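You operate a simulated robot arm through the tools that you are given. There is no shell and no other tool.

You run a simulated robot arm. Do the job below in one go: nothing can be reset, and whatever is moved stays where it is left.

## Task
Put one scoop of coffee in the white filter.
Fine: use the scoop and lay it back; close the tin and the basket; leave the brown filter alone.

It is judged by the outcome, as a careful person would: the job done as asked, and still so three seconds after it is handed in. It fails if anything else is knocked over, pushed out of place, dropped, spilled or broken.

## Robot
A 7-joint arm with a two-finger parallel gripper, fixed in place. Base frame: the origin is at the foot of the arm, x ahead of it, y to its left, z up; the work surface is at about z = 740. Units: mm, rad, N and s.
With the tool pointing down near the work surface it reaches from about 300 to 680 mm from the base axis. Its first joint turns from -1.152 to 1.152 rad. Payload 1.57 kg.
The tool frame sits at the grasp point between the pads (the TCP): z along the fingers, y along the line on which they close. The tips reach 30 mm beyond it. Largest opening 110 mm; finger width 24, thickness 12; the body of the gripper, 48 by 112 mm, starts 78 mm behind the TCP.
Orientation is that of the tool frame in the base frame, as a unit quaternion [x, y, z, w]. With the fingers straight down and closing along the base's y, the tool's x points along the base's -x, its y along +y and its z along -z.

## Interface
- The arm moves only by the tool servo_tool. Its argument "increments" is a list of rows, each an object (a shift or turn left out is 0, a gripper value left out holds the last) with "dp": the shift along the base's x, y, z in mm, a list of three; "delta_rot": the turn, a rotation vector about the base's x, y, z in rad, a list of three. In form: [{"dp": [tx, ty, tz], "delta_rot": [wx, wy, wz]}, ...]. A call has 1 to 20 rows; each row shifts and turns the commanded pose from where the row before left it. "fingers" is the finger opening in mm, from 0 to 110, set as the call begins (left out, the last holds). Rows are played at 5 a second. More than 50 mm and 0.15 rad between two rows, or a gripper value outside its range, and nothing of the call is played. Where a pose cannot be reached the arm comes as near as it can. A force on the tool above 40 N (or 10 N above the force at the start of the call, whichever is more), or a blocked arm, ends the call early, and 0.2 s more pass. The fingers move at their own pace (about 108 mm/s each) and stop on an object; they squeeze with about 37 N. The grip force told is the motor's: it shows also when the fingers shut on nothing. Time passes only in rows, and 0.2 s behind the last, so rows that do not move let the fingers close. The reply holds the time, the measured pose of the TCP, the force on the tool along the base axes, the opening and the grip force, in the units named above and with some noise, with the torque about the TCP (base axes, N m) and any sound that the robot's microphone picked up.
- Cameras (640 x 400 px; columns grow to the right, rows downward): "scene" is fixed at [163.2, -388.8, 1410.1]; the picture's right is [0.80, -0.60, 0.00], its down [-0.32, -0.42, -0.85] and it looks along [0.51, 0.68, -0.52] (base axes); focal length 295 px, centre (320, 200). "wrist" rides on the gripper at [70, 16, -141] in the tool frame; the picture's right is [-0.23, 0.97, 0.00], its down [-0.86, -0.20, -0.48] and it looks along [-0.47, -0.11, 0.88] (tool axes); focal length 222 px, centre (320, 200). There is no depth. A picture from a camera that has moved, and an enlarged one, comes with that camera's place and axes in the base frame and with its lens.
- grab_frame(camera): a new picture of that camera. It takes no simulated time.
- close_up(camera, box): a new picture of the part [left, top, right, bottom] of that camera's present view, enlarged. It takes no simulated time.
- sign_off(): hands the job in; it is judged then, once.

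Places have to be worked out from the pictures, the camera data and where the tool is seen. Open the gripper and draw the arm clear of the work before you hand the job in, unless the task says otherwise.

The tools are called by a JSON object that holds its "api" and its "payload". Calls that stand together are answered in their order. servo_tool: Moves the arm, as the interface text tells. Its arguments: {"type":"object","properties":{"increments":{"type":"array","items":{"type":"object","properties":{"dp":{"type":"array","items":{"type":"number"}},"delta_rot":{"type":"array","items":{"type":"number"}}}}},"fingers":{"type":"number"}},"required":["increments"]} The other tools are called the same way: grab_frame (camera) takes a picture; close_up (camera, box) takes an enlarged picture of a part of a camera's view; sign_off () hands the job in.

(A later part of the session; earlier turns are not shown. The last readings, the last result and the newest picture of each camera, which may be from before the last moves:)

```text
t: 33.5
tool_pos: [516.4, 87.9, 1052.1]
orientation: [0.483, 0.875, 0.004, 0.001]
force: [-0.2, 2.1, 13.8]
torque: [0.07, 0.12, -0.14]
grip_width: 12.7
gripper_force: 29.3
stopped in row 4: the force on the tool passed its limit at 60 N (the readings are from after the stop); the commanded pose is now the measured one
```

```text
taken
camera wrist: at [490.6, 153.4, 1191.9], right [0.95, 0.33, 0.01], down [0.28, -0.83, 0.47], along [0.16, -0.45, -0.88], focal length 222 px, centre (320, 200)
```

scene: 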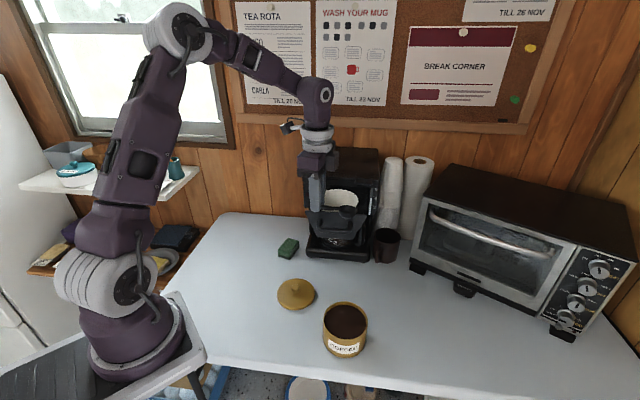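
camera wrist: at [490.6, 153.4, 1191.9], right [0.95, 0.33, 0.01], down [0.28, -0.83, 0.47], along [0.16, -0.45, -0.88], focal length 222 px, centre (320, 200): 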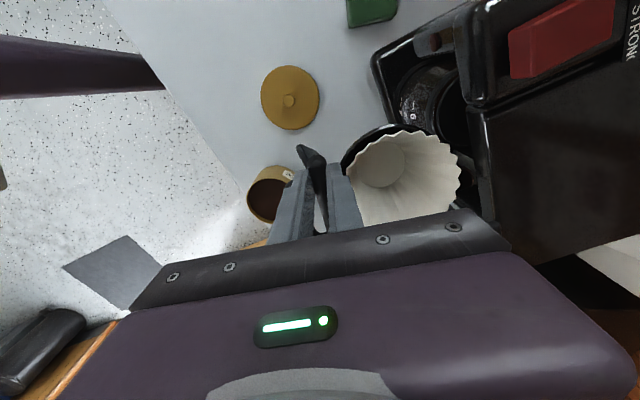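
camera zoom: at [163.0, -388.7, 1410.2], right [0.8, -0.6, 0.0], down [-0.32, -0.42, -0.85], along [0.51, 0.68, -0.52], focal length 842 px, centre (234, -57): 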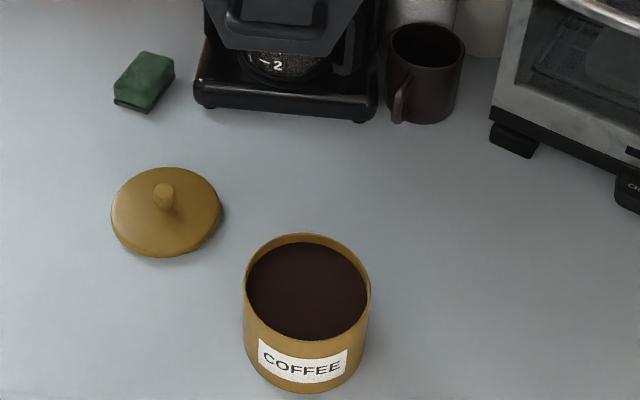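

I descended too early and touched the basket panel; nothing has been moved since the stop. Let me inspect closely before backing off.

{"api": "close_up", "payload": {"camera": "scene", "box": [285, 150, 405, 260]}}

{"api": "close_up", "payload": {"camera": "wrist", "box": [240, 110, 480, 240]}}

```text
3.64 times, centred on (345, 205) of scene
camera zoom: at [163.0, -388.7, 1410.2], right [0.8, -0.6, 0.0], down [-0.32, -0.42, -0.85], along [0.51, 0.68, -0.52], focal length 1072 px, centre (229, 182)
```

zoom: 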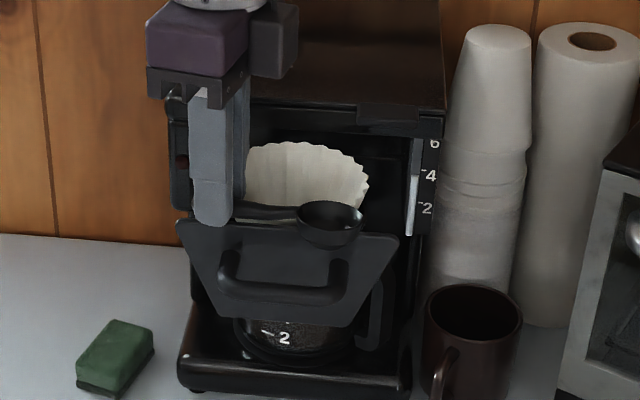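

```text
2.67 times, centred on (360, 175) of wrist
camera zoom: at [490.6, 153.4, 1191.9], right [0.95, 0.33, 0.01], down [0.28, -0.83, 0.47], along [0.16, -0.45, -0.88], focal length 592 px, centre (213, 267)
```

zoom: 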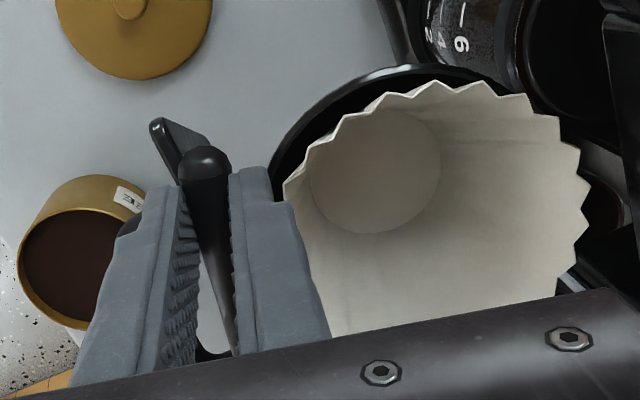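

The bowl bottom is resting on the panel's top edge; the panel appears unmoved. I'll go straight up.

{"api": "servo_tool", "payload": {"increments": [{"dp": [0, 0, 6]}, {"dp": [0, 0, 20]}, {"dp": [0, 0, 30]}, {}]}}

{"api": "close_up", "payload": {"camera": "scene", "box": [260, 120, 420, 250]}}

{"api": "close_up", "payload": {"camera": "wrist", "box": [240, 90, 480, 240]}}

```text
t: 34.5
tool_pos: [516.2, 85.3, 1106.5]
orientation: [0.484, 0.875, 0.003, 0.0]
force: [-0.2, 0.4, 0.1]
torque: [0.01, 0.01, 0.01]
grip_width: 12.4
gripper_force: 30.0
```

```text
3.08 times, centred on (340, 185) of scene
camera zoom: at [163.2, -388.8, 1410.1], right [0.8, -0.6, 0.0], down [-0.32, -0.42, -0.85], along [0.51, 0.68, -0.52], focal length 907 px, centre (258, 246)
```

zoom: 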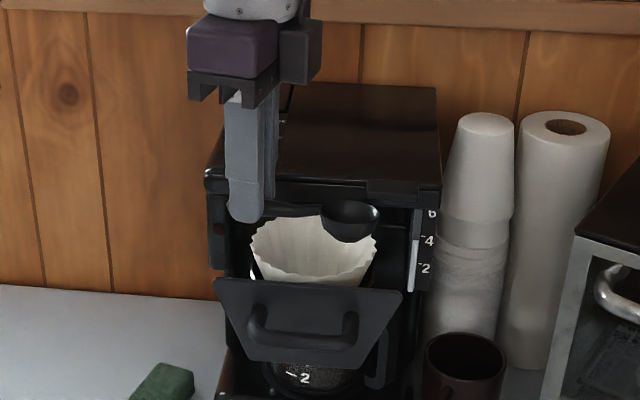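

```text
2.67 times, centred on (360, 165) of wrist
camera zoom: at [491.3, 151.4, 1246.4], right [0.95, 0.33, 0.01], down [0.28, -0.83, 0.47], along [0.16, -0.45, -0.88], focal length 592 px, centre (213, 293)
```

zoom: 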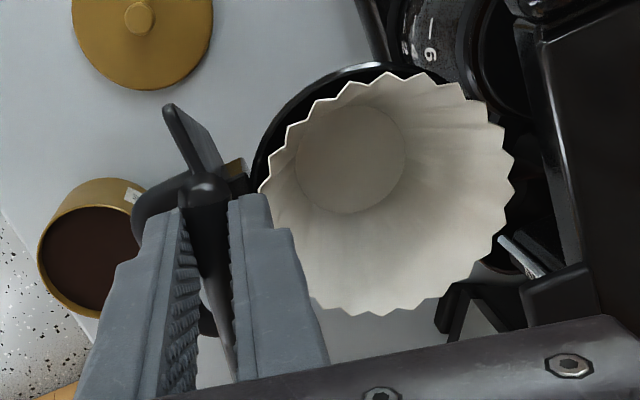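

The sliding basket shifted out about a centimetre (it gets closed later anyway); filter now at ≈(583,97), and the scoop remains well held. Next I'll travel horizontally at this height to above the tin, then descend and pitch.

{"api": "servo_tool", "payload": {"increments": [{"dp": [-14.8, -27.2, 0], "delta_rot": [0, 0, 0.094]}, {"dp": [-14.8, -27.2, 0], "delta_rot": [0, 0, 0.094]}, {"dp": [-14.8, -27.2, 0], "delta_rot": [0, 0, 0.094]}, {"dp": [-14.8, -27.2, 0], "delta_rot": [0, 0, 0.094]}, {"dp": [-14.8, -27.2, 0], "delta_rot": [0, 0, 0.094]}, {"dp": [0, 0, -40]}, {"dp": [0, 0, -40]}, {"dp": [0, 0, -40]}, {"dp": [0, 0, -25]}, {}]}}

{"api": "close_up", "payload": {"camera": "scene", "box": [280, 220, 420, 360]}}

{"api": "close_up", "payload": {"camera": "scene", "box": [260, 120, 420, 250]}}

```text
t: 36.7
tool_pos: [442.7, -45.4, 961.1]
orientation: [0.266, 0.964, 0.004, -0.001]
force: [0.3, 0.4, 0.5]
torque: [-0.01, 0.01, -0.03]
grip_width: 12.5
gripper_force: 29.2
```

```text
2.86 times, centred on (350, 290) of scene
camera zoom: at [163.2, -388.8, 1410.1], right [0.8, -0.6, 0.0], down [-0.32, -0.42, -0.85], along [0.51, 0.68, -0.52], focal length 842 px, centre (234, -57)
```

zoom: 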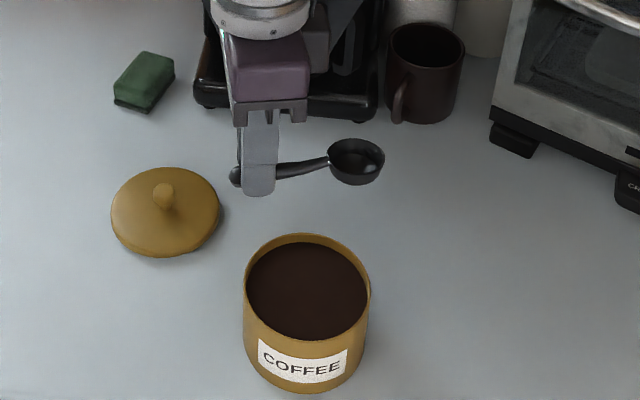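

```text
3.08 times, centred on (340, 185) of scene
camera zoom: at [163.2, -388.8, 1410.1], right [0.8, -0.6, 0.0], down [-0.32, -0.42, -0.85], along [0.51, 0.68, -0.52], focal length 907 px, centre (258, 246)
```

zoom: 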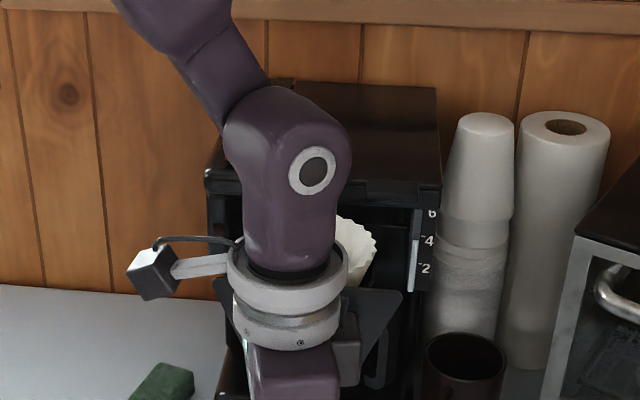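

Scoop is level and about 73 mm ahead of the TCP; tin unmoved. Now pitch nose-down 50° in place above the tin.

{"api": "servo_tool", "payload": {"increments": [{"dp": [-1, -2, 0], "delta_rot": [0.0749, 0.1247, 0]}, {"dp": [-1, -2, 0], "delta_rot": [0.0749, 0.1247, 0]}, {"delta_rot": [0.0749, 0.1247, 0]}, {"delta_rot": [0.0749, 0.1247, 0]}, {"delta_rot": [0.0749, 0.1247, 0]}, {"delta_rot": [0.0749, 0.1247, 0]}, {}]}}

{"api": "grab_frame", "payload": {"camera": "scene"}}

{"api": "close_up", "payload": {"camera": "scene", "box": [280, 220, 420, 360]}}

{"api": "grab_frame", "payload": {"camera": "wrist"}}

```text
t: 38.3
tool_pos: [440.2, -52.7, 962.5]
orientation: [0.243, 0.872, 0.117, -0.409]
force: [1.0, -0.2, 0.2]
torque: [0.01, 0.01, 0.03]
grip_width: 12.5
gripper_force: 29.7
```

```text
taken
```

scene: 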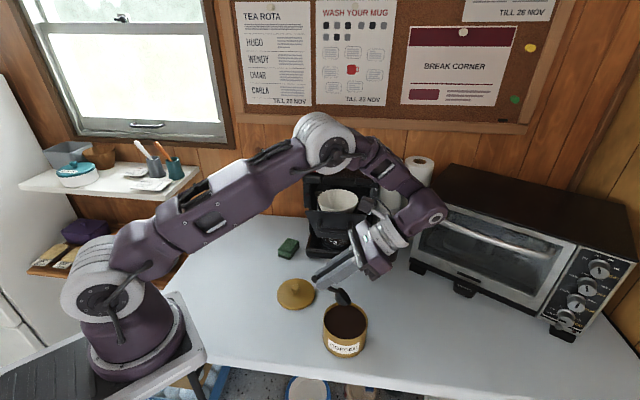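

```text
2.86 times, centred on (350, 290) of scene
camera zoom: at [163.2, -388.8, 1410.1], right [0.8, -0.6, 0.0], down [-0.32, -0.42, -0.85], along [0.51, 0.68, -0.52], focal length 842 px, centre (234, -57)
```

zoom: 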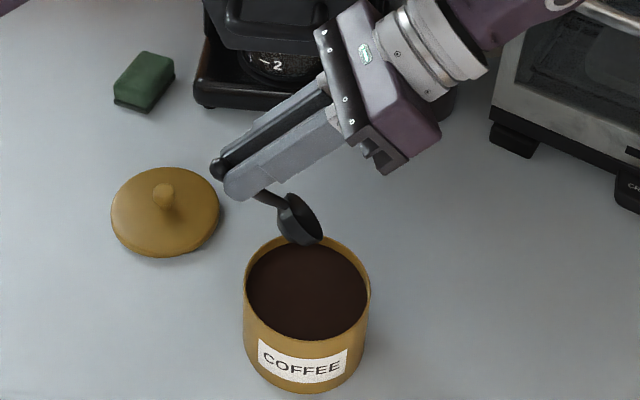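

```text
taken
camera wrist: at [501.2, -73.6, 1104.3], right [0.63, 0.76, -0.17], down [0.68, -0.64, -0.35], along [-0.38, 0.11, -0.92], focal length 222 px, centre (320, 200)
```

wrist: 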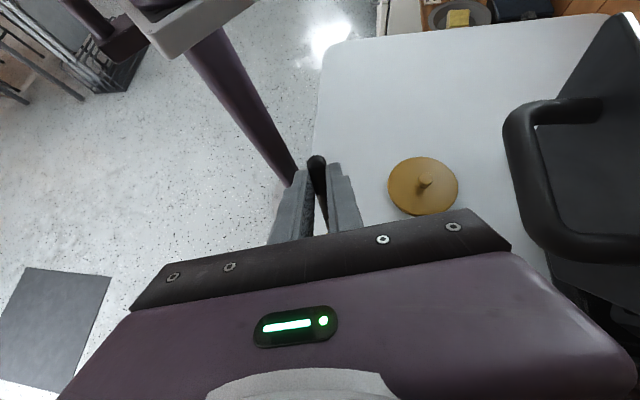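

Pose is as planned: bowl mouth over the tin at ≈(472,-71,898). I'll descend 60 mm and check arm clearances.

{"api": "servo_tool", "payload": {"increments": [{"dp": [0, 0, -20]}, {"dp": [0, 0, -20]}, {"dp": [0, 0, -20]}, {}]}}

{"api": "grab_frame", "payload": {"camera": "scene"}}

{"api": "close_up", "payload": {"camera": "scene", "box": [300, 270, 400, 360]}}

{"api": "grab_frame", "payload": {"camera": "wrist"}}

```text
t: 39.3
tool_pos: [440.4, -50.9, 902.0]
orientation: [0.242, 0.873, 0.116, -0.407]
force: [-1.1, 0.5, 0.1]
torque: [0.04, -0.02, 0.03]
grip_width: 12.3
gripper_force: 29.3
```

```text
taken
```

scene: 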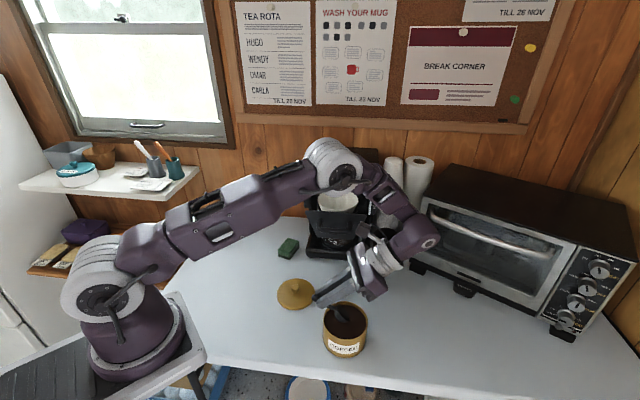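

```text
4.44 times, centred on (350, 315) of scene
camera zoom: at [163.2, -388.8, 1410.1], right [0.8, -0.6, 0.0], down [-0.32, -0.42, -0.85], along [0.51, 0.68, -0.52], focal length 1310 px, centre (187, -311)
```

zoom: 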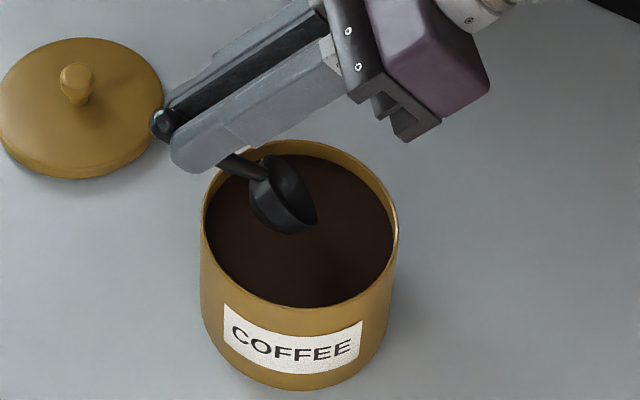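

```text
taken
camera wrist: at [501.8, -71.8, 1044.7], right [0.63, 0.76, -0.17], down [0.68, -0.64, -0.35], along [-0.38, 0.11, -0.92], focal length 222 px, centre (320, 200)
```

wrist: 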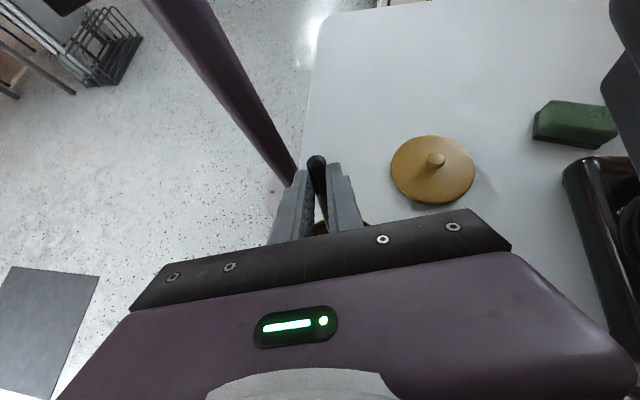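

Clearances look good. I'll lower the bowl into the coffee (TCP z≈851).

{"api": "servo_tool", "payload": {"increments": [{"dp": [0, 0, -12]}, {"dp": [0, 0, -12]}, {"dp": [0, 0, -10]}, {"dp": [0, 0, -8]}, {"dp": [0, 0, -8]}, {}]}}

{"api": "close_up", "payload": {"camera": "scene", "box": [300, 270, 400, 360]}}

```text
t: 40.7
tool_pos: [438.2, -51.1, 852.4]
orientation: [0.242, 0.872, 0.117, -0.409]
force: [-7.2, 5.4, 19.2]
torque: [0.04, 0.12, 0.02]
grip_width: 12.6
gripper_force: 28.8
```

```text
4.44 times, centred on (350, 315) of scene
camera zoom: at [162.8, -388.6, 1410.2], right [0.8, -0.6, 0.0], down [-0.32, -0.42, -0.85], along [0.51, 0.68, -0.52], focal length 1310 px, centre (187, -311)
```

zoom: 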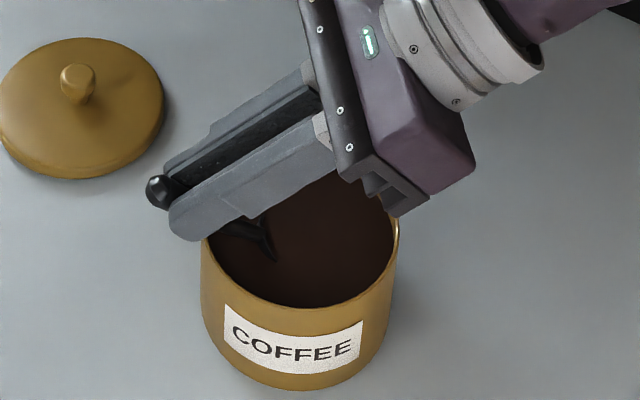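

The bowl is submerged with a mild reaction of about 20 N. I'll push it forward about 12 mm through the coffee.

{"api": "servo_tool", "payload": {"increments": [{"dp": [3.4, -2, 0]}, {"dp": [3.4, -2, 0]}, {"dp": [3.4, -2, 0.5]}, {}]}}

{"api": "close_up", "payload": {"camera": "scene", "box": [300, 270, 400, 360]}}

```text
t: 41.7
tool_pos: [449.6, -58.8, 849.9]
orientation: [0.243, 0.873, 0.117, -0.407]
force: [-4.9, 3.3, 13.9]
torque: [0.03, -0.03, -0.01]
grip_width: 12.3
gripper_force: 29.2
```

```text
4.44 times, centred on (350, 315) of scene
camera zoom: at [162.9, -388.7, 1410.2], right [0.8, -0.6, 0.0], down [-0.32, -0.42, -0.85], along [0.51, 0.68, -0.52], focal length 1310 px, centre (187, -311)
```

zoom: 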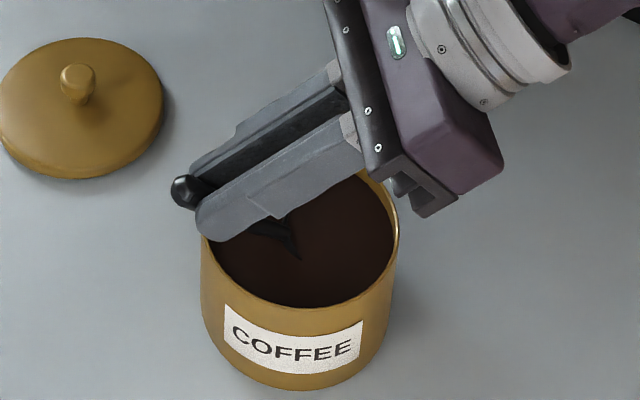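

Moved through the coffee smoothly; now I'll level the scoop while raising it out, keeping the tips above the rim.

{"api": "servo_tool", "payload": {"increments": [{"dp": [-3.8, 2.3, 2], "delta_rot": [-0.03745, -0.06235, 0]}, {"dp": [-3.8, 2.3, 2], "delta_rot": [-0.03745, -0.06235, 0]}, {"dp": [-3.45, 2.05, 1.5], "delta_rot": [-0.03745, -0.06235, 0]}, {"dp": [-3.45, 2.05, 1.5], "delta_rot": [-0.03745, -0.06235, 0]}, {"dp": [-2.9, 1.75, 0.6], "delta_rot": [-0.03745, -0.06235, 0]}, {"dp": [-2.9, 1.75, 0.6], "delta_rot": [-0.03745, -0.06235, 0]}, {"dp": [-2.35, 1.4, 0.6], "delta_rot": [-0.03745, -0.06235, 0]}, {"dp": [-2.35, 1.4, 0.6], "delta_rot": [-0.03745, -0.06235, 0]}, {"dp": [-1.75, 1.05, 0.6], "delta_rot": [-0.03745, -0.06235, 0]}, {"dp": [-1.75, 1.05, 0.6], "delta_rot": [-0.03745, -0.06235, 0]}, {"dp": [-1.15, 0.7, 0.6], "delta_rot": [-0.03745, -0.06235, 0]}, {"dp": [-1.15, 0.7, 0.6], "delta_rot": [-0.03745, -0.06235, 0]}, {}]}}

{"api": "close_up", "payload": {"camera": "scene", "box": [300, 270, 400, 360]}}

```text
t: 44.5
tool_pos: [419.5, -39.8, 864.7]
orientation: [0.266, 0.964, 0.003, 0.0]
force: [-0.6, 0.5, -0.4]
torque: [0.0, 0.02, 0.03]
grip_width: 12.3
gripper_force: 29.7
```

```text
4.44 times, centred on (350, 315) of scene
camera zoom: at [163.2, -388.7, 1410.1], right [0.8, -0.6, 0.0], down [-0.32, -0.42, -0.85], along [0.51, 0.68, -0.52], focal length 1310 px, centre (187, -311)
```

zoom: 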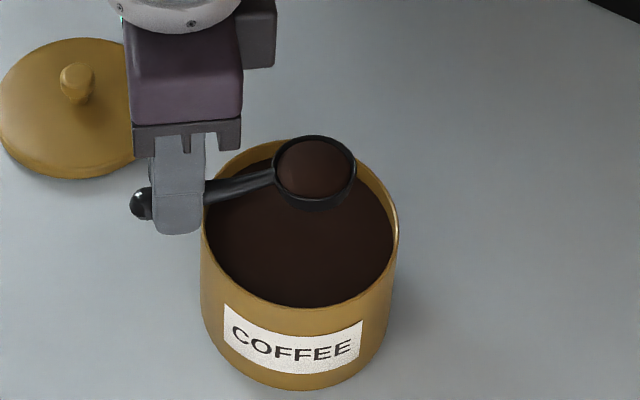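

The scoop is full and level. Close-up check before carrying.

{"api": "close_up", "payload": {"camera": "scene", "box": [315, 292, 365, 327]}}

```text
11.43 times, centred on (340, 310) of scene
camera zoom: at [163.2, -388.7, 1410.1], right [0.8, -0.6, 0.0], down [-0.32, -0.42, -0.85], along [0.51, 0.68, -0.52], focal length 3368 px, centre (91, -1051)
```

zoom: 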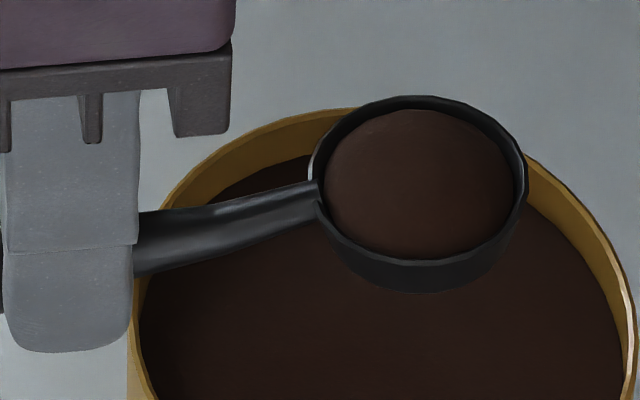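

Full, level scoop. I'll lift straight up gently to z≈1110.

{"api": "servo_tool", "payload": {"increments": [{"dp": [0, 0, 10]}, {"dp": [0, 0, 18]}, {"dp": [0, 0, 25]}, {"dp": [0, 0, 28]}, {"dp": [0, 0, 28]}, {"dp": [0, 0, 28]}, {"dp": [0, 0, 28]}, {"dp": [0, 0, 28]}, {"dp": [0, 0, 25]}, {"dp": [0, 0, 18]}, {"dp": [0, 0, 9]}, {}]}}

{"api": "grab_frame", "payload": {"camera": "scene"}}

{"api": "close_up", "payload": {"camera": "scene", "box": [270, 150, 430, 360]}}

```text
t: 47.1
tool_pos: [419.2, -39.4, 1108.3]
orientation: [0.267, 0.964, 0.003, -0.001]
force: [0.8, -0.7, 0.3]
torque: [0.02, 0.0, 0.0]
grip_width: 12.4
gripper_force: 29.9
```

```text
taken
```

scene: 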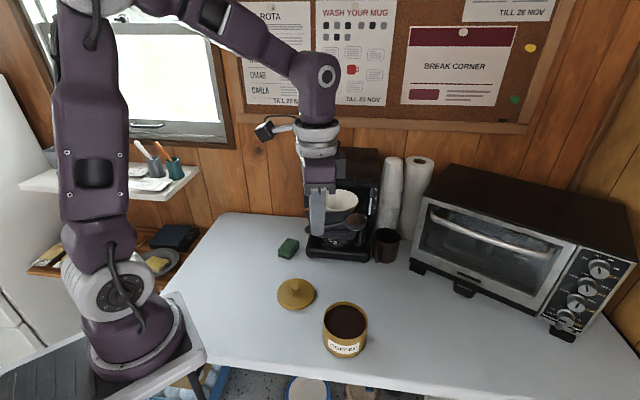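

```text
1.90 times, centred on (350, 255) of scene
camera zoom: at [163.2, -388.8, 1410.1], right [0.8, -0.6, 0.0], down [-0.32, -0.42, -0.85], along [0.51, 0.68, -0.52], focal length 561 px, centre (263, 95)
```

zoom: 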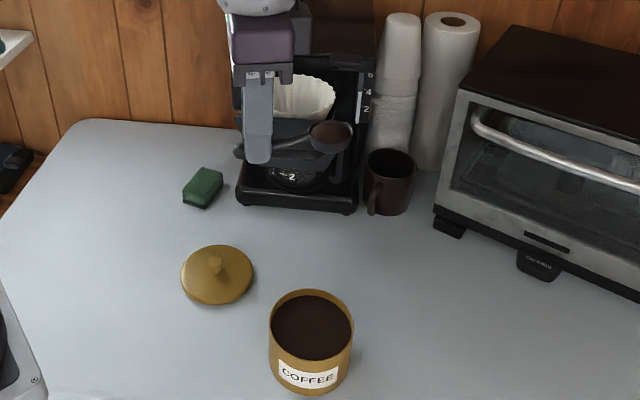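

Still full, no spill. I'll carry level at this height to the dump position TCP ≈(569,169,1110), yawing to -75°.

{"api": "servo_tool", "payload": {"increments": [{"dp": [5, 7, 0.5], "delta_rot": [0, 0, -0.03]}, {"dp": [9, 12.6, 0.5], "delta_rot": [0, 0, -0.05]}, {"dp": [11, 15.4, 0], "delta_rot": [0, 0, -0.055]}, {"dp": [11, 15.4, 0], "delta_rot": [0, 0, -0.055]}, {"dp": [11, 15.4, 0], "delta_rot": [0, 0, -0.055]}, {"dp": [11, 15.4, 0], "delta_rot": [0, 0, -0.055]}, {"dp": [11, 15.4, 0], "delta_rot": [0, 0, -0.055]}, {"dp": [11, 15.4, 0], "delta_rot": [0, 0, -0.055]}, {"dp": [11, 15.4, 0], "delta_rot": [0, 0, -0.055]}, {"dp": [11, 15.4, 0], "delta_rot": [0, 0, -0.055]}, {"dp": [11, 15.4, 0], "delta_rot": [0, 0, -0.055]}, {"dp": [11, 15.4, 0], "delta_rot": [0, 0, -0.055]}, {"dp": [11, 15.4, 0], "delta_rot": [0, 0, -0.055]}, {"dp": [9, 12.6, 0], "delta_rot": [0, 0, -0.05]}, {"dp": [5, 7, 0], "delta_rot": [0, 0, -0.035]}, {}]}}

{"api": "close_up", "payload": {"camera": "scene", "box": [270, 120, 410, 240]}}

{"api": "close_up", "payload": {"camera": "wrist", "box": [240, 110, 480, 240]}}

```text
t: 50.5
tool_pos: [566.8, 169.4, 1109.9]
orientation: [0.61, 0.793, 0.003, 0.0]
force: [-0.2, 0.0, 0.4]
torque: [0.02, 0.01, 0.02]
grip_width: 12.6
gripper_force: 29.8
```

```text
3.33 times, centred on (340, 180) of scene
camera zoom: at [163.2, -388.7, 1410.1], right [0.8, -0.6, 0.0], down [-0.32, -0.42, -0.85], along [0.51, 0.68, -0.52], focal length 982 px, centre (253, 267)
```

zoom: 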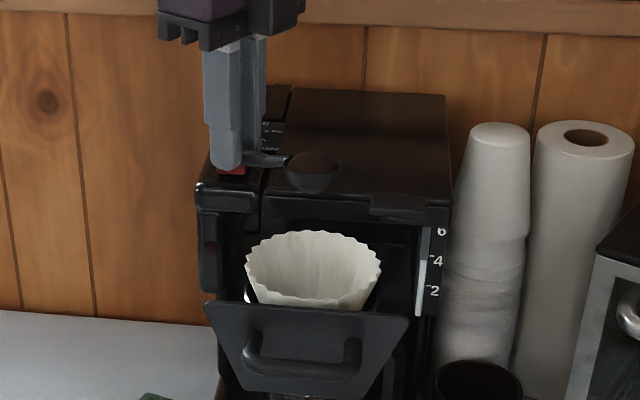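

```text
2.67 times, centred on (360, 175) of wrist
camera zoom: at [563.3, 238.2, 1251.6], right [1.0, 0.03, 0.01], down [0.03, -0.88, 0.47], along [0.02, -0.47, -0.88], focal length 592 px, centre (213, 267)
```

zoom: 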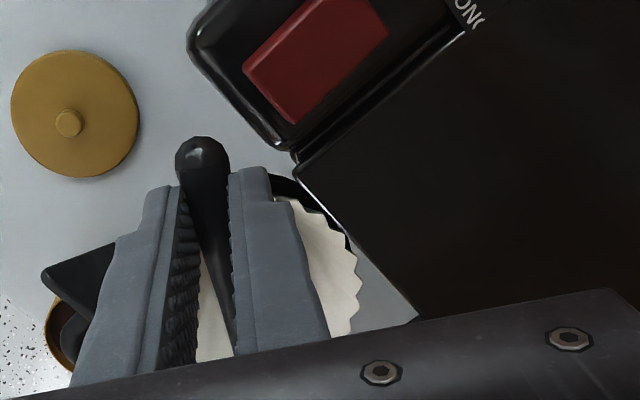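

Bowl is over the filter (centre ≈(584,97)). I'll shift 5 mm in +x to allow for pouring from the lip and roll slowly, first 80°.

{"api": "servo_tool", "payload": {"increments": [{"dp": [5, 0, 0]}, {"dp": [-1.15, -0.31, -0.44], "delta_rot": [0.0257, -0.0966, 0]}, {"dp": [-1.15, -0.31, -0.44], "delta_rot": [0.0257, -0.0966, 0]}, {"dp": [-1.15, -0.31, -0.44], "delta_rot": [0.0257, -0.0966, 0]}, {"dp": [-1.15, -0.31, -0.44], "delta_rot": [0.0257, -0.0966, 0]}, {"dp": [-1.15, -0.31, -0.44], "delta_rot": [0.0257, -0.0966, 0]}, {"dp": [-1.15, -0.31, -0.44], "delta_rot": [0.0257, -0.0966, 0]}, {"dp": [-1.15, -0.31, -0.44], "delta_rot": [0.0257, -0.0966, 0]}, {"dp": [-0.61, -0.16, -1.1], "delta_rot": [0.0257, -0.0966, 0]}, {"dp": [-0.61, -0.16, -1.1], "delta_rot": [0.0257, -0.0966, 0]}, {"dp": [-0.61, -0.16, -1.1], "delta_rot": [0.0257, -0.0966, 0]}, {"dp": [-0.61, -0.16, -1.1], "delta_rot": [0.0257, -0.0966, 0]}, {"dp": [-0.61, -0.16, -1.1], "delta_rot": [0.0257, -0.0966, 0]}, {"dp": [-0.61, -0.16, -1.1], "delta_rot": [0.0257, -0.0966, 0]}, {"dp": [-0.61, -0.16, -1.1], "delta_rot": [0.0257, -0.0966, 0]}, {}]}}

{"api": "close_up", "payload": {"camera": "scene", "box": [270, 120, 410, 240]}}

```text
t: 53.9
tool_pos: [560.7, 165.8, 1098.4]
orientation: [0.464, 0.606, 0.512, 0.393]
force: [-0.7, -1.0, -0.1]
torque: [0.01, 0.0, 0.01]
grip_width: 12.5
gripper_force: 29.6
```

```text
3.33 times, centred on (340, 180) of scene
camera zoom: at [163.2, -388.8, 1410.1], right [0.8, -0.6, 0.0], down [-0.32, -0.42, -0.85], along [0.51, 0.68, -0.52], focal length 982 px, centre (253, 267)
```

zoom: 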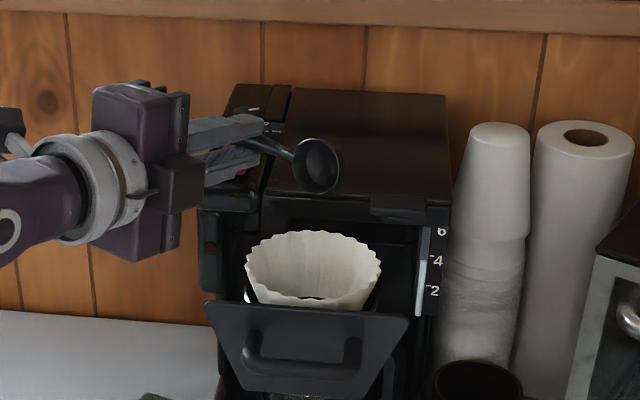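

The bowl appears to be emptying and dark coffee shows low in the filter. Continue the roll to 120° and pause.

{"api": "servo_tool", "payload": {"increments": [{"dp": [0.22, 0.06, -1.25], "delta_rot": [0.0257, -0.0966, 0]}, {"dp": [0.22, 0.06, -1.25], "delta_rot": [0.0257, -0.0966, 0]}, {"dp": [0.22, 0.06, -1.25], "delta_rot": [0.0257, -0.0966, 0]}, {"dp": [0.22, 0.06, -1.25], "delta_rot": [0.0257, -0.0966, 0]}, {"dp": [0.22, 0.06, -1.25], "delta_rot": [0.0257, -0.0966, 0]}, {"dp": [0.22, 0.06, -1.25], "delta_rot": [0.0257, -0.0966, 0]}, {"dp": [0.22, 0.06, -1.25], "delta_rot": [0.0257, -0.0966, 0]}, {}, {}, {}, {}]}}

{"api": "close_up", "payload": {"camera": "scene", "box": [290, 130, 390, 220]}}

{"api": "grab_frame", "payload": {"camera": "scene"}}

```text
t: 56.3
tool_pos: [561.4, 165.7, 1090.6]
orientation: [0.301, 0.395, 0.688, 0.529]
force: [0.5, -0.5, 0.3]
torque: [0.0, -0.01, -0.01]
grip_width: 12.4
gripper_force: 29.3
```

```text
4.44 times, centred on (340, 175) of scene
camera zoom: at [163.2, -388.7, 1410.1], right [0.8, -0.6, 0.0], down [-0.32, -0.42, -0.85], along [0.51, 0.68, -0.52], focal length 1310 px, centre (231, 311)
```

zoom: 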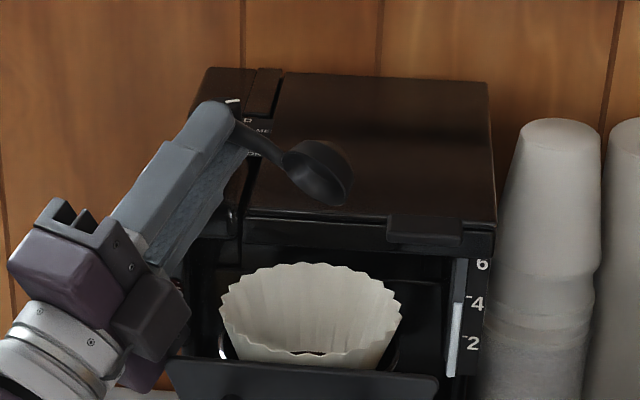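

```text
taken
```

scene: 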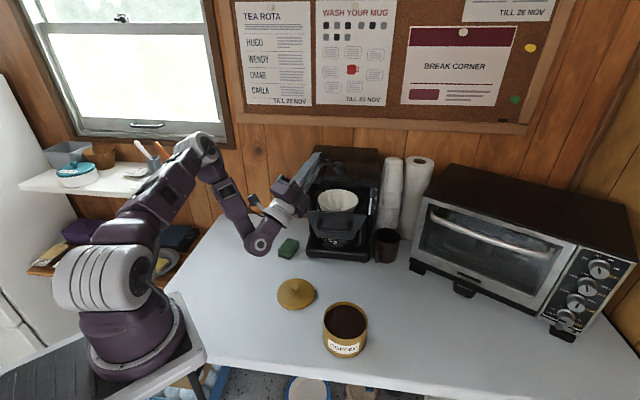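

The bowl is empty, coffee visible in the filter. Rolling back to level.

{"api": "servo_tool", "payload": {"increments": [{"dp": [-0.3, -0.1, 1.75], "delta_rot": [-0.0361, 0.1352, 0]}, {"dp": [-0.3, -0.1, 1.75], "delta_rot": [-0.0361, 0.1352, 0]}, {"dp": [-0.3, -0.1, 1.75], "delta_rot": [-0.0361, 0.1352, 0]}, {"dp": [-0.3, -0.1, 1.75], "delta_rot": [-0.0361, 0.1352, 0]}, {"dp": [-0.3, -0.1, 1.75], "delta_rot": [-0.0361, 0.1352, 0]}, {"dp": [0.85, 0.23, 1.55], "delta_rot": [-0.0361, 0.1352, 0]}, {"dp": [0.85, 0.23, 1.55], "delta_rot": [-0.0361, 0.1352, 0]}, {"dp": [0.85, 0.23, 1.55], "delta_rot": [-0.0361, 0.1352, 0]}, {"dp": [0.85, 0.23, 1.55], "delta_rot": [-0.0361, 0.1352, 0]}, {"dp": [0.85, 0.23, 1.55], "delta_rot": [-0.0361, 0.1352, 0]}, {"dp": [1.6, 0.4, 0.6], "delta_rot": [-0.0361, 0.1352, 0]}, {"dp": [1.6, 0.4, 0.6], "delta_rot": [-0.0361, 0.1352, 0]}, {"dp": [1.6, 0.4, 0.6], "delta_rot": [-0.0361, 0.1352, 0]}, {"dp": [1.6, 0.4, 0.6], "delta_rot": [-0.0361, 0.1352, 0]}, {"dp": [1.6, 0.4, 0.6], "delta_rot": [-0.0361, 0.1352, 0]}, {}]}}

{"api": "servo_tool", "payload": {"increments": [{"dp": [-10, -16, 0], "delta_rot": [0, 0, 0.06]}, {"dp": [-10, -16, 0], "delta_rot": [0, 0, 0.06]}, {"dp": [-10, -16, 0], "delta_rot": [0, 0, 0.06]}, {"dp": [-10, -16, 0], "delta_rot": [0, 0, 0.06]}, {"dp": [-10, -16, 0], "delta_rot": [0, 0, 0.06]}, {}]}}

{"api": "close_up", "payload": {"camera": "wrist", "box": [240, 90, 480, 240]}}

{"api": "close_up", "payload": {"camera": "scene", "box": [290, 130, 410, 260]}}

```text
t: 59.7
tool_pos: [572.8, 168.2, 1110.2]
orientation: [0.608, 0.794, 0.002, 0.0]
force: [-0.8, 0.2, 0.3]
torque: [0.03, 0.02, 0.0]
grip_width: 12.4
gripper_force: 29.7
```

```text
t: 61.1
tool_pos: [522.7, 88.5, 1110.8]
orientation: [0.483, 0.876, 0.002, 0.001]
force: [-0.2, -0.3, 0.1]
torque: [-0.02, 0.03, -0.02]
grip_width: 12.4
gripper_force: 29.2
```

```text
2.67 times, centred on (360, 165) of wrist
camera zoom: at [497.6, 154.4, 1251.2], right [0.94, 0.33, 0.0], down [0.29, -0.83, 0.48], along [0.16, -0.45, -0.88], focal length 592 px, centre (213, 293)
```

zoom: 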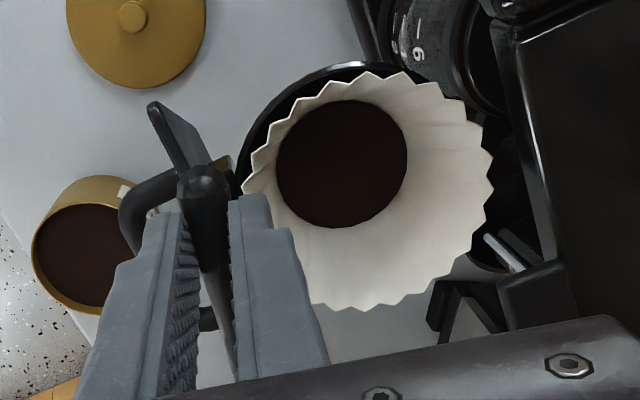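

```text
3.08 times, centred on (350, 195) of scene
camera zoom: at [163.2, -388.8, 1410.1], right [0.8, -0.6, 0.0], down [-0.32, -0.42, -0.85], along [0.51, 0.68, -0.52], focal length 907 px, centre (228, 215)
```

zoom: 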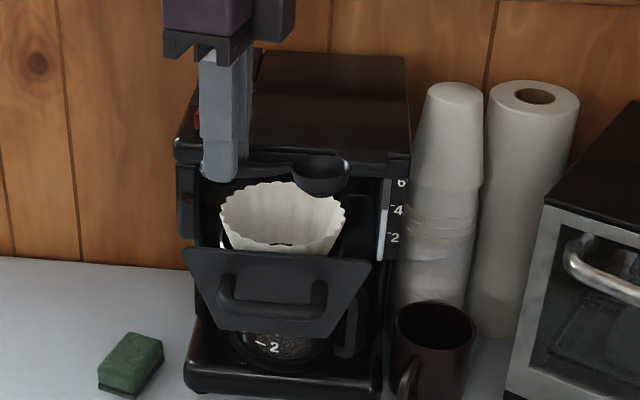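

All coffee is in the filter, none spilled. Now return to above the scoop's original spot at (342,38), yaw -31°, then come down.

{"api": "servo_tool", "payload": {"increments": [{"dp": [-22.6, -6.3, 0], "delta_rot": [0, 0, 0.0585]}, {"dp": [-22.6, -6.3, 0], "delta_rot": [0, 0, 0.0585]}, {"dp": [-22.6, -6.3, 0], "delta_rot": [0, 0, 0.0585]}, {"dp": [-22.6, -6.3, 0], "delta_rot": [0, 0, 0.0585]}, {"dp": [-22.6, -6.3, 0], "delta_rot": [0, 0, 0.0585]}, {"dp": [-22.6, -6.3, 0], "delta_rot": [0, 0, 0.0585]}, {"dp": [-22.6, -6.3, 0], "delta_rot": [0, 0, 0.0585]}, {"dp": [-22.6, -6.3, 0], "delta_rot": [0, 0, 0.0585]}, {"dp": [0, 0, -38]}, {"dp": [0, 0, -38]}, {"dp": [0, 0, -38]}, {"dp": [0, 0, -38]}, {"dp": [0, 0, -38]}, {"dp": [0, 0, -38]}, {"dp": [0, 0, -38]}, {"dp": [0, 0, -30]}, {}]}}

{"api": "close_up", "payload": {"camera": "scene", "box": [250, 290, 330, 350]}}

```text
t: 64.7
tool_pos: [342.4, 34.6, 815.9]
orientation: [0.267, 0.964, 0.001, 0.0]
force: [-0.4, -0.7, -0.7]
torque: [0.0, -0.02, 0.0]
grip_width: 12.4
gripper_force: 29.4
```

```text
6.67 times, centred on (290, 320) of scene
camera zoom: at [163.2, -388.8, 1410.1], right [0.8, -0.6, 0.0], down [-0.32, -0.42, -0.85], along [0.51, 0.68, -0.52], focal length 1965 px, centre (520, -600)
```

zoom: 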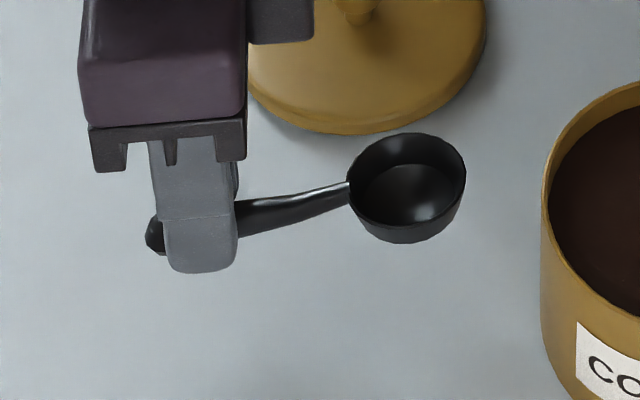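

The scoop is pitched up about 3° in the grip; I'll correct that and lower toward the table.

{"api": "servo_tool", "payload": {"increments": [{"dp": [0, 2, -10], "delta_rot": [0.024, 0.04, 0]}, {"dp": [0, 0, -12]}, {"dp": [0, 0, -8]}, {}]}}

{"api": "close_up", "payload": {"camera": "scene", "box": [250, 290, 330, 350]}}

```text
t: 65.7
tool_pos: [340.8, 38.7, 784.5]
orientation: [0.266, 0.964, 0.009, -0.023]
force: [0.5, -0.3, -0.3]
torque: [-0.03, -0.01, -0.03]
grip_width: 12.4
gripper_force: 29.0
```

```text
6.67 times, centred on (290, 320) of scene
camera zoom: at [163.2, -388.8, 1410.1], right [0.8, -0.6, 0.0], down [-0.32, -0.42, -0.85], along [0.51, 0.68, -0.52], focal length 1965 px, centre (520, -600)
```

zoom: 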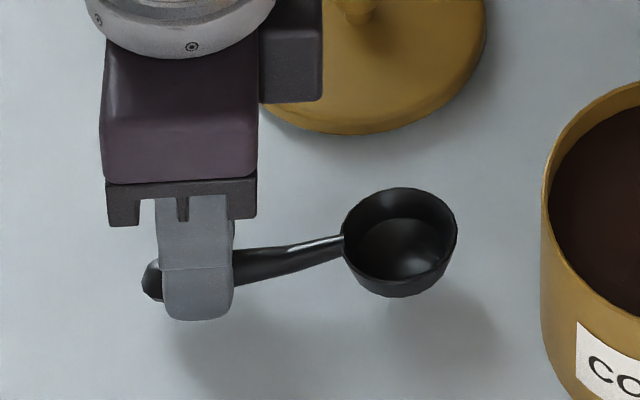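

I'll nudge (+5,-1.5) to match the original spot and lower in small steps to contact.

{"api": "servo_tool", "payload": {"increments": [{"dp": [5, -1.5, 0]}, {"dp": [0, 0, -2]}, {"dp": [0, 0, -1.5]}, {"dp": [0, 0, -1]}, {}]}}

{"api": "close_up", "payload": {"camera": "scene", "box": [250, 290, 330, 350]}}

```text
t: 66.9
tool_pos: [346.6, 38.2, 780.9]
orientation: [0.266, 0.964, 0.008, -0.023]
force: [0.1, 0.2, 0.0]
torque: [-0.02, 0.0, 0.0]
grip_width: 12.3
gripper_force: 29.6
```

```text
6.67 times, centred on (290, 320) of scene
camera zoom: at [163.2, -388.8, 1410.1], right [0.8, -0.6, 0.0], down [-0.32, -0.42, -0.85], along [0.51, 0.68, -0.52], focal length 1965 px, centre (520, -600)
```

zoom: 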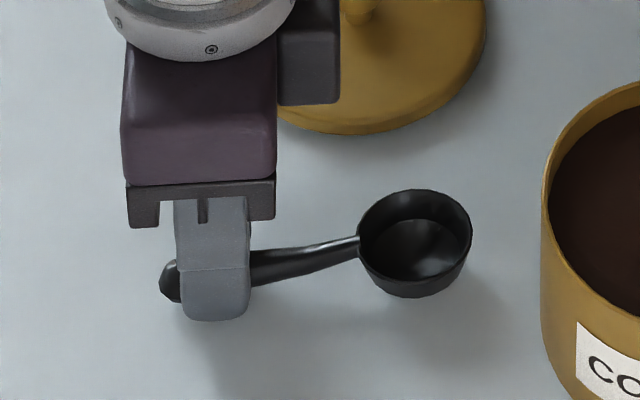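

Only about 4 mm above its original place; lowering further.

{"api": "servo_tool", "payload": {"increments": [{"dp": [0, 0, -1.5]}, {"dp": [0, 0, -1]}, {"dp": [0, 0, -1]}, {"dp": [0, 0, -0.7]}, {}]}}

{"api": "close_up", "payload": {"camera": "scene", "box": [250, 290, 330, 350]}}

```text
t: 68.1
tool_pos: [348.0, 38.4, 777.7]
orientation: [0.267, 0.963, 0.009, -0.023]
force: [-0.6, 0.1, 9.8]
torque: [0.16, 0.13, 0.02]
grip_width: 12.5
gripper_force: 29.4
```

```text
6.67 times, centred on (290, 320) of scene
camera zoom: at [163.1, -388.8, 1410.1], right [0.8, -0.6, 0.0], down [-0.32, -0.42, -0.85], along [0.51, 0.68, -0.52], focal length 1965 px, centre (520, -600)
```

zoom: 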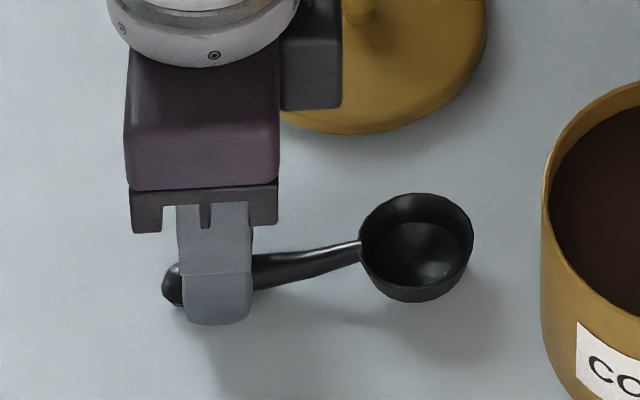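

Contact at about 10 N, scoop within a few mm of its original place. Release and lift straight up.

{"api": "servo_tool", "payload": {"increments": [{}, {}, {}], "fingers": 40}}

{"api": "close_up", "payload": {"camera": "scene", "box": [250, 290, 330, 350]}}

```text
t: 68.9
tool_pos: [346.9, 37.6, 776.0]
orientation: [0.266, 0.964, 0.009, -0.023]
force: [0.0, -0.3, 0.7]
torque: [-0.02, 0.01, -0.01]
grip_width: 40.0
gripper_force: 0.0
```

```text
6.67 times, centred on (290, 320) of scene
camera zoom: at [163.2, -388.8, 1410.1], right [0.8, -0.6, 0.0], down [-0.32, -0.42, -0.85], along [0.51, 0.68, -0.52], focal length 1965 px, centre (520, -600)
```

zoom: 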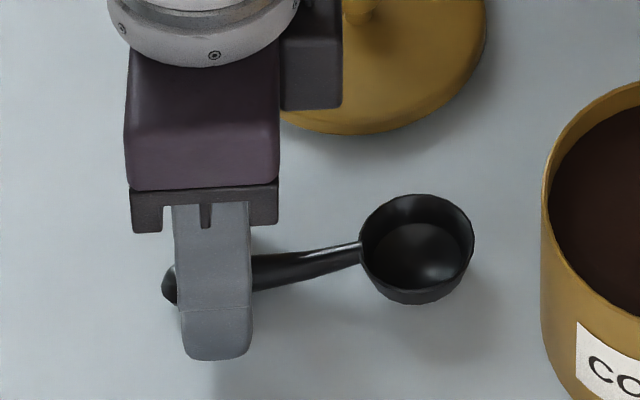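

Scoop rests level on the table. I'll lift clear, restore the vertical attitude, and go above the lid knob at (450,109).

{"api": "servo_tool", "payload": {"increments": [{"dp": [0, 0, 15]}, {"dp": [0, 0, 30]}, {"dp": [0, 0, 40], "delta_rot": [-0.024, -0.04, 0]}, {"dp": [0, 0, 40]}, {"dp": [25.5, 17.5, 0], "delta_rot": [0, 0, 0.135]}, {"dp": [25.5, 17.5, 0], "delta_rot": [0, 0, 0.135]}, {"dp": [25.5, 17.5, 0], "delta_rot": [0, 0, 0.135]}, {"dp": [25.5, 17.5, 0], "delta_rot": [0, 0, 0.135]}, {"dp": [0, 0, -35]}, {}], "fingers": 60}}

{"api": "close_up", "payload": {"camera": "wrist", "box": [200, 60, 440, 226]}}

{"api": "close_up", "payload": {"camera": "scene", "box": [250, 230, 410, 360]}}

```text
t: 71.1
tool_pos: [449.3, 106.0, 868.8]
orientation: [-0.001, 1.0, 0.0, 0.0]
force: [0.6, 0.4, -0.9]
torque: [-0.01, 0.02, 0.02]
grip_width: 59.8
gripper_force: 0.0
```

```text
2.41 times, centred on (320, 143) of wrist
camera zoom: at [377.7, 120.8, 1008.7], right [0.23, 0.97, 0.0], down [0.86, -0.2, 0.48], along [0.46, -0.11, -0.88], focal length 535 px, centre (320, 337)
```

zoom: 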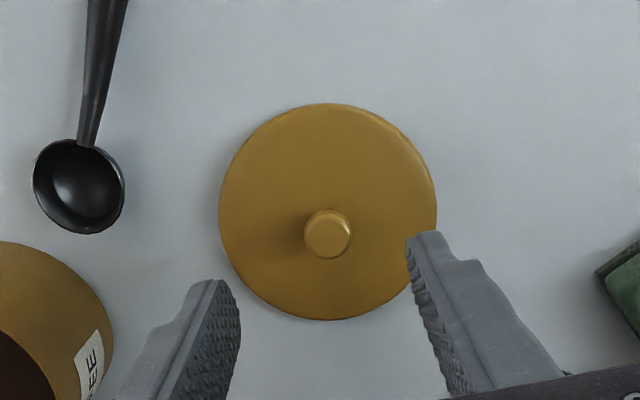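

```text
3.08 times, centred on (330, 295) of scene
camera zoom: at [163.2, -388.7, 1410.1], right [0.8, -0.6, 0.0], down [-0.32, -0.42, -0.85], along [0.51, 0.68, -0.52], focal length 907 px, centre (289, -92)
```

zoom: 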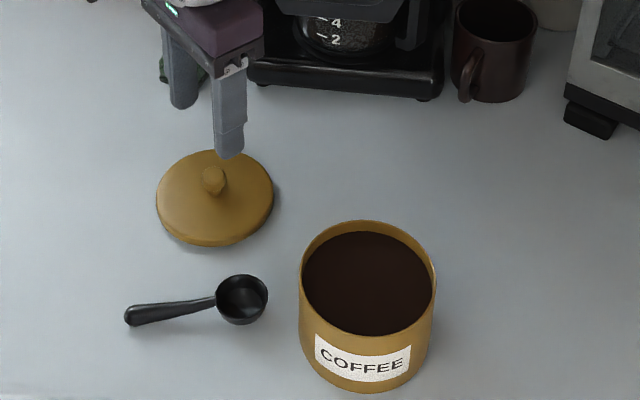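

Knob is at about (450,109). I'll lower to TCP z≈787 and grip the knob.

{"api": "servo_tool", "payload": {"increments": [{"dp": [0.5, 2.5, -30]}, {"dp": [0, 0, -25]}, {"dp": [0, 0, -17]}, {"dp": [0, 0, -8]}, {}]}}

{"api": "servo_tool", "payload": {"increments": [{}, {}, {}, {}], "fingers": 5}}

{"api": "close_up", "payload": {"camera": "scene", "box": [260, 240, 350, 310]}}

```text
t: 72.3
tool_pos: [449.8, 110.2, 787.2]
orientation: [-0.001, 1.0, 0.002, -0.001]
force: [-0.1, 0.0, 0.2]
torque: [0.0, 0.0, 0.0]
grip_width: 59.9
gripper_force: 0.0
```

```text
t: 73.3
tool_pos: [449.4, 110.3, 787.8]
orientation: [0.0, 1.0, 0.002, -0.001]
force: [0.2, -1.4, 0.0]
torque: [-0.01, -0.01, -0.01]
grip_width: 19.7
gripper_force: 32.9
```

```text
5.71 times, centred on (305, 275) of scene
camera zoom: at [163.2, -388.8, 1410.1], right [0.8, -0.6, 0.0], down [-0.32, -0.42, -0.85], along [0.51, 0.68, -0.52], focal length 1684 px, centre (406, -229)
```

zoom: 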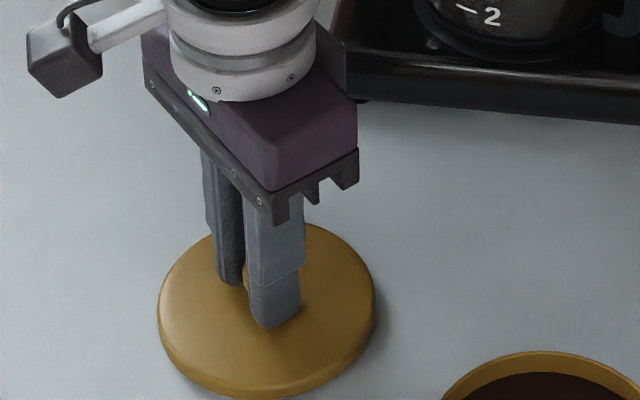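

Lid gripped. I'll lift it and carry it back above the tin at (475.5,-72).

{"api": "servo_tool", "payload": {"increments": [{"dp": [0, 0, 5]}, {"dp": [0, 0, 20]}, {"dp": [0, 0, 40]}, {"dp": [0, 0, 45]}, {"dp": [3.7, -26, 0]}, {"dp": [3.7, -26, 0]}, {"dp": [3.7, -26, 0]}, {"dp": [3.7, -26, 0]}, {"dp": [3.7, -26, 0]}, {"dp": [3.7, -26, 0]}, {"dp": [3.7, -26, 0]}, {}]}}

{"api": "close_up", "payload": {"camera": "scene", "box": [290, 230, 410, 360]}}

{"api": "close_up", "payload": {"camera": "wrist", "box": [220, 60, 420, 226]}}

```text
t: 74.6
tool_pos: [452.6, 81.2, 895.1]
orientation: [-0.009, 1.0, 0.006, -0.006]
force: [-11.3, 10.6, 4.2]
torque: [-1.23, -1.27, 0.4]
grip_width: 20.0
gripper_force: 33.9
stopped in row 6: the force on the tool passed its limit at 72 N (the readings are from after the stop); the commanded pose is now the measured one
```

```text
3.08 times, centred on (350, 295) of scene
camera zoom: at [162.8, -388.4, 1410.3], right [0.8, -0.6, 0.0], down [-0.32, -0.42, -0.85], along [0.51, 0.68, -0.52], focal length 907 px, centre (228, -92)
```

zoom: 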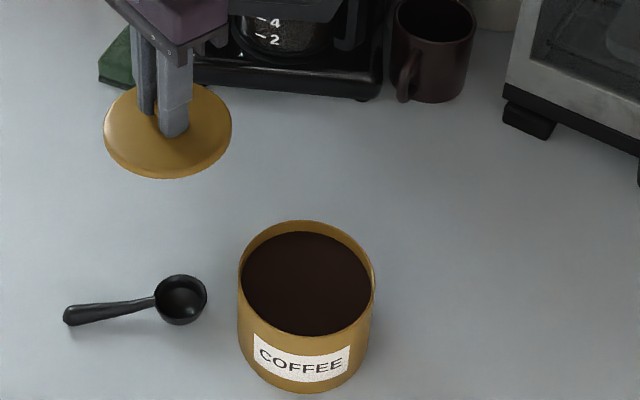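

```text
2.41 times, centred on (320, 143) of wrist
camera zoom: at [382.3, 93.8, 1036.3], right [0.21, 0.98, 0.01], down [0.86, -0.19, 0.47], along [0.46, -0.09, -0.89], focal length 535 px, centre (320, 337)
```

zoom: 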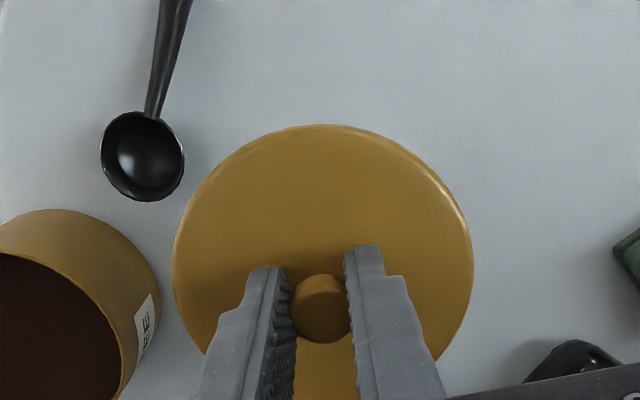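

Something contacted the hand — the pulled-out panel sits beside the wrist at this height. Let me look before backing off.

{"api": "grab_frame", "payload": {"camera": "scene"}}

{"api": "close_up", "payload": {"camera": "scene", "box": [260, 150, 400, 280]}}

{"api": "grab_frame", "payload": {"camera": "wrist"}}

```text
taken
```

scene: 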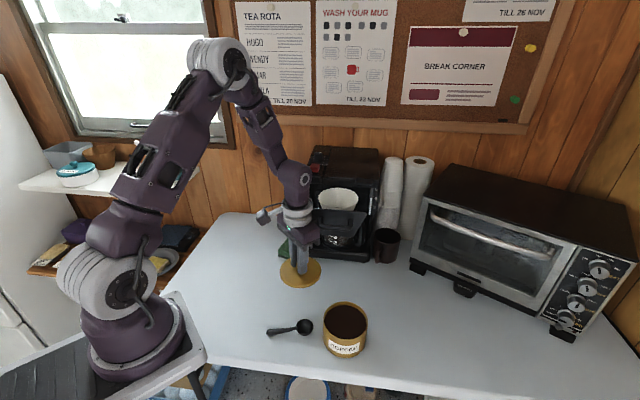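

```text
3.08 times, centred on (330, 215) of scene
camera zoom: at [162.8, -388.4, 1410.3], right [0.8, -0.6, 0.0], down [-0.32, -0.42, -0.85], along [0.51, 0.68, -0.52], focal length 907 px, centre (289, 154)
```

zoom: 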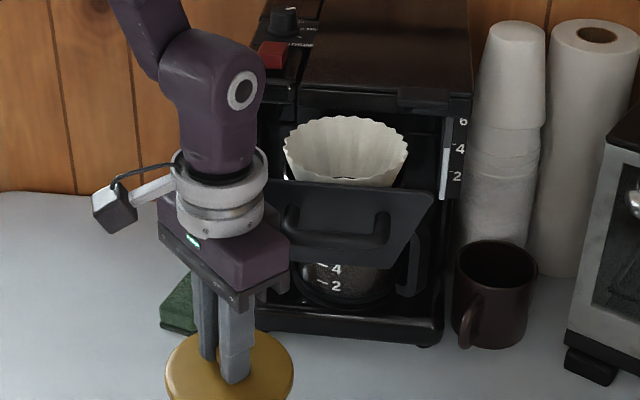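

```text
taken
camera wrist: at [382.3, 93.8, 1036.3], right [0.21, 0.98, 0.01], down [0.86, -0.19, 0.47], along [0.46, -0.09, -0.89], focal length 222 px, centre (320, 200)
```

wrist: 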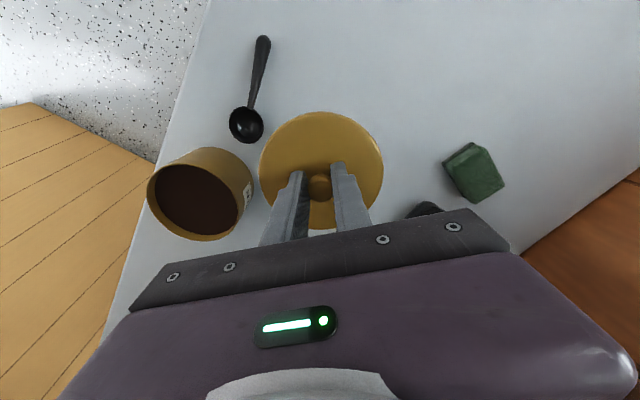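

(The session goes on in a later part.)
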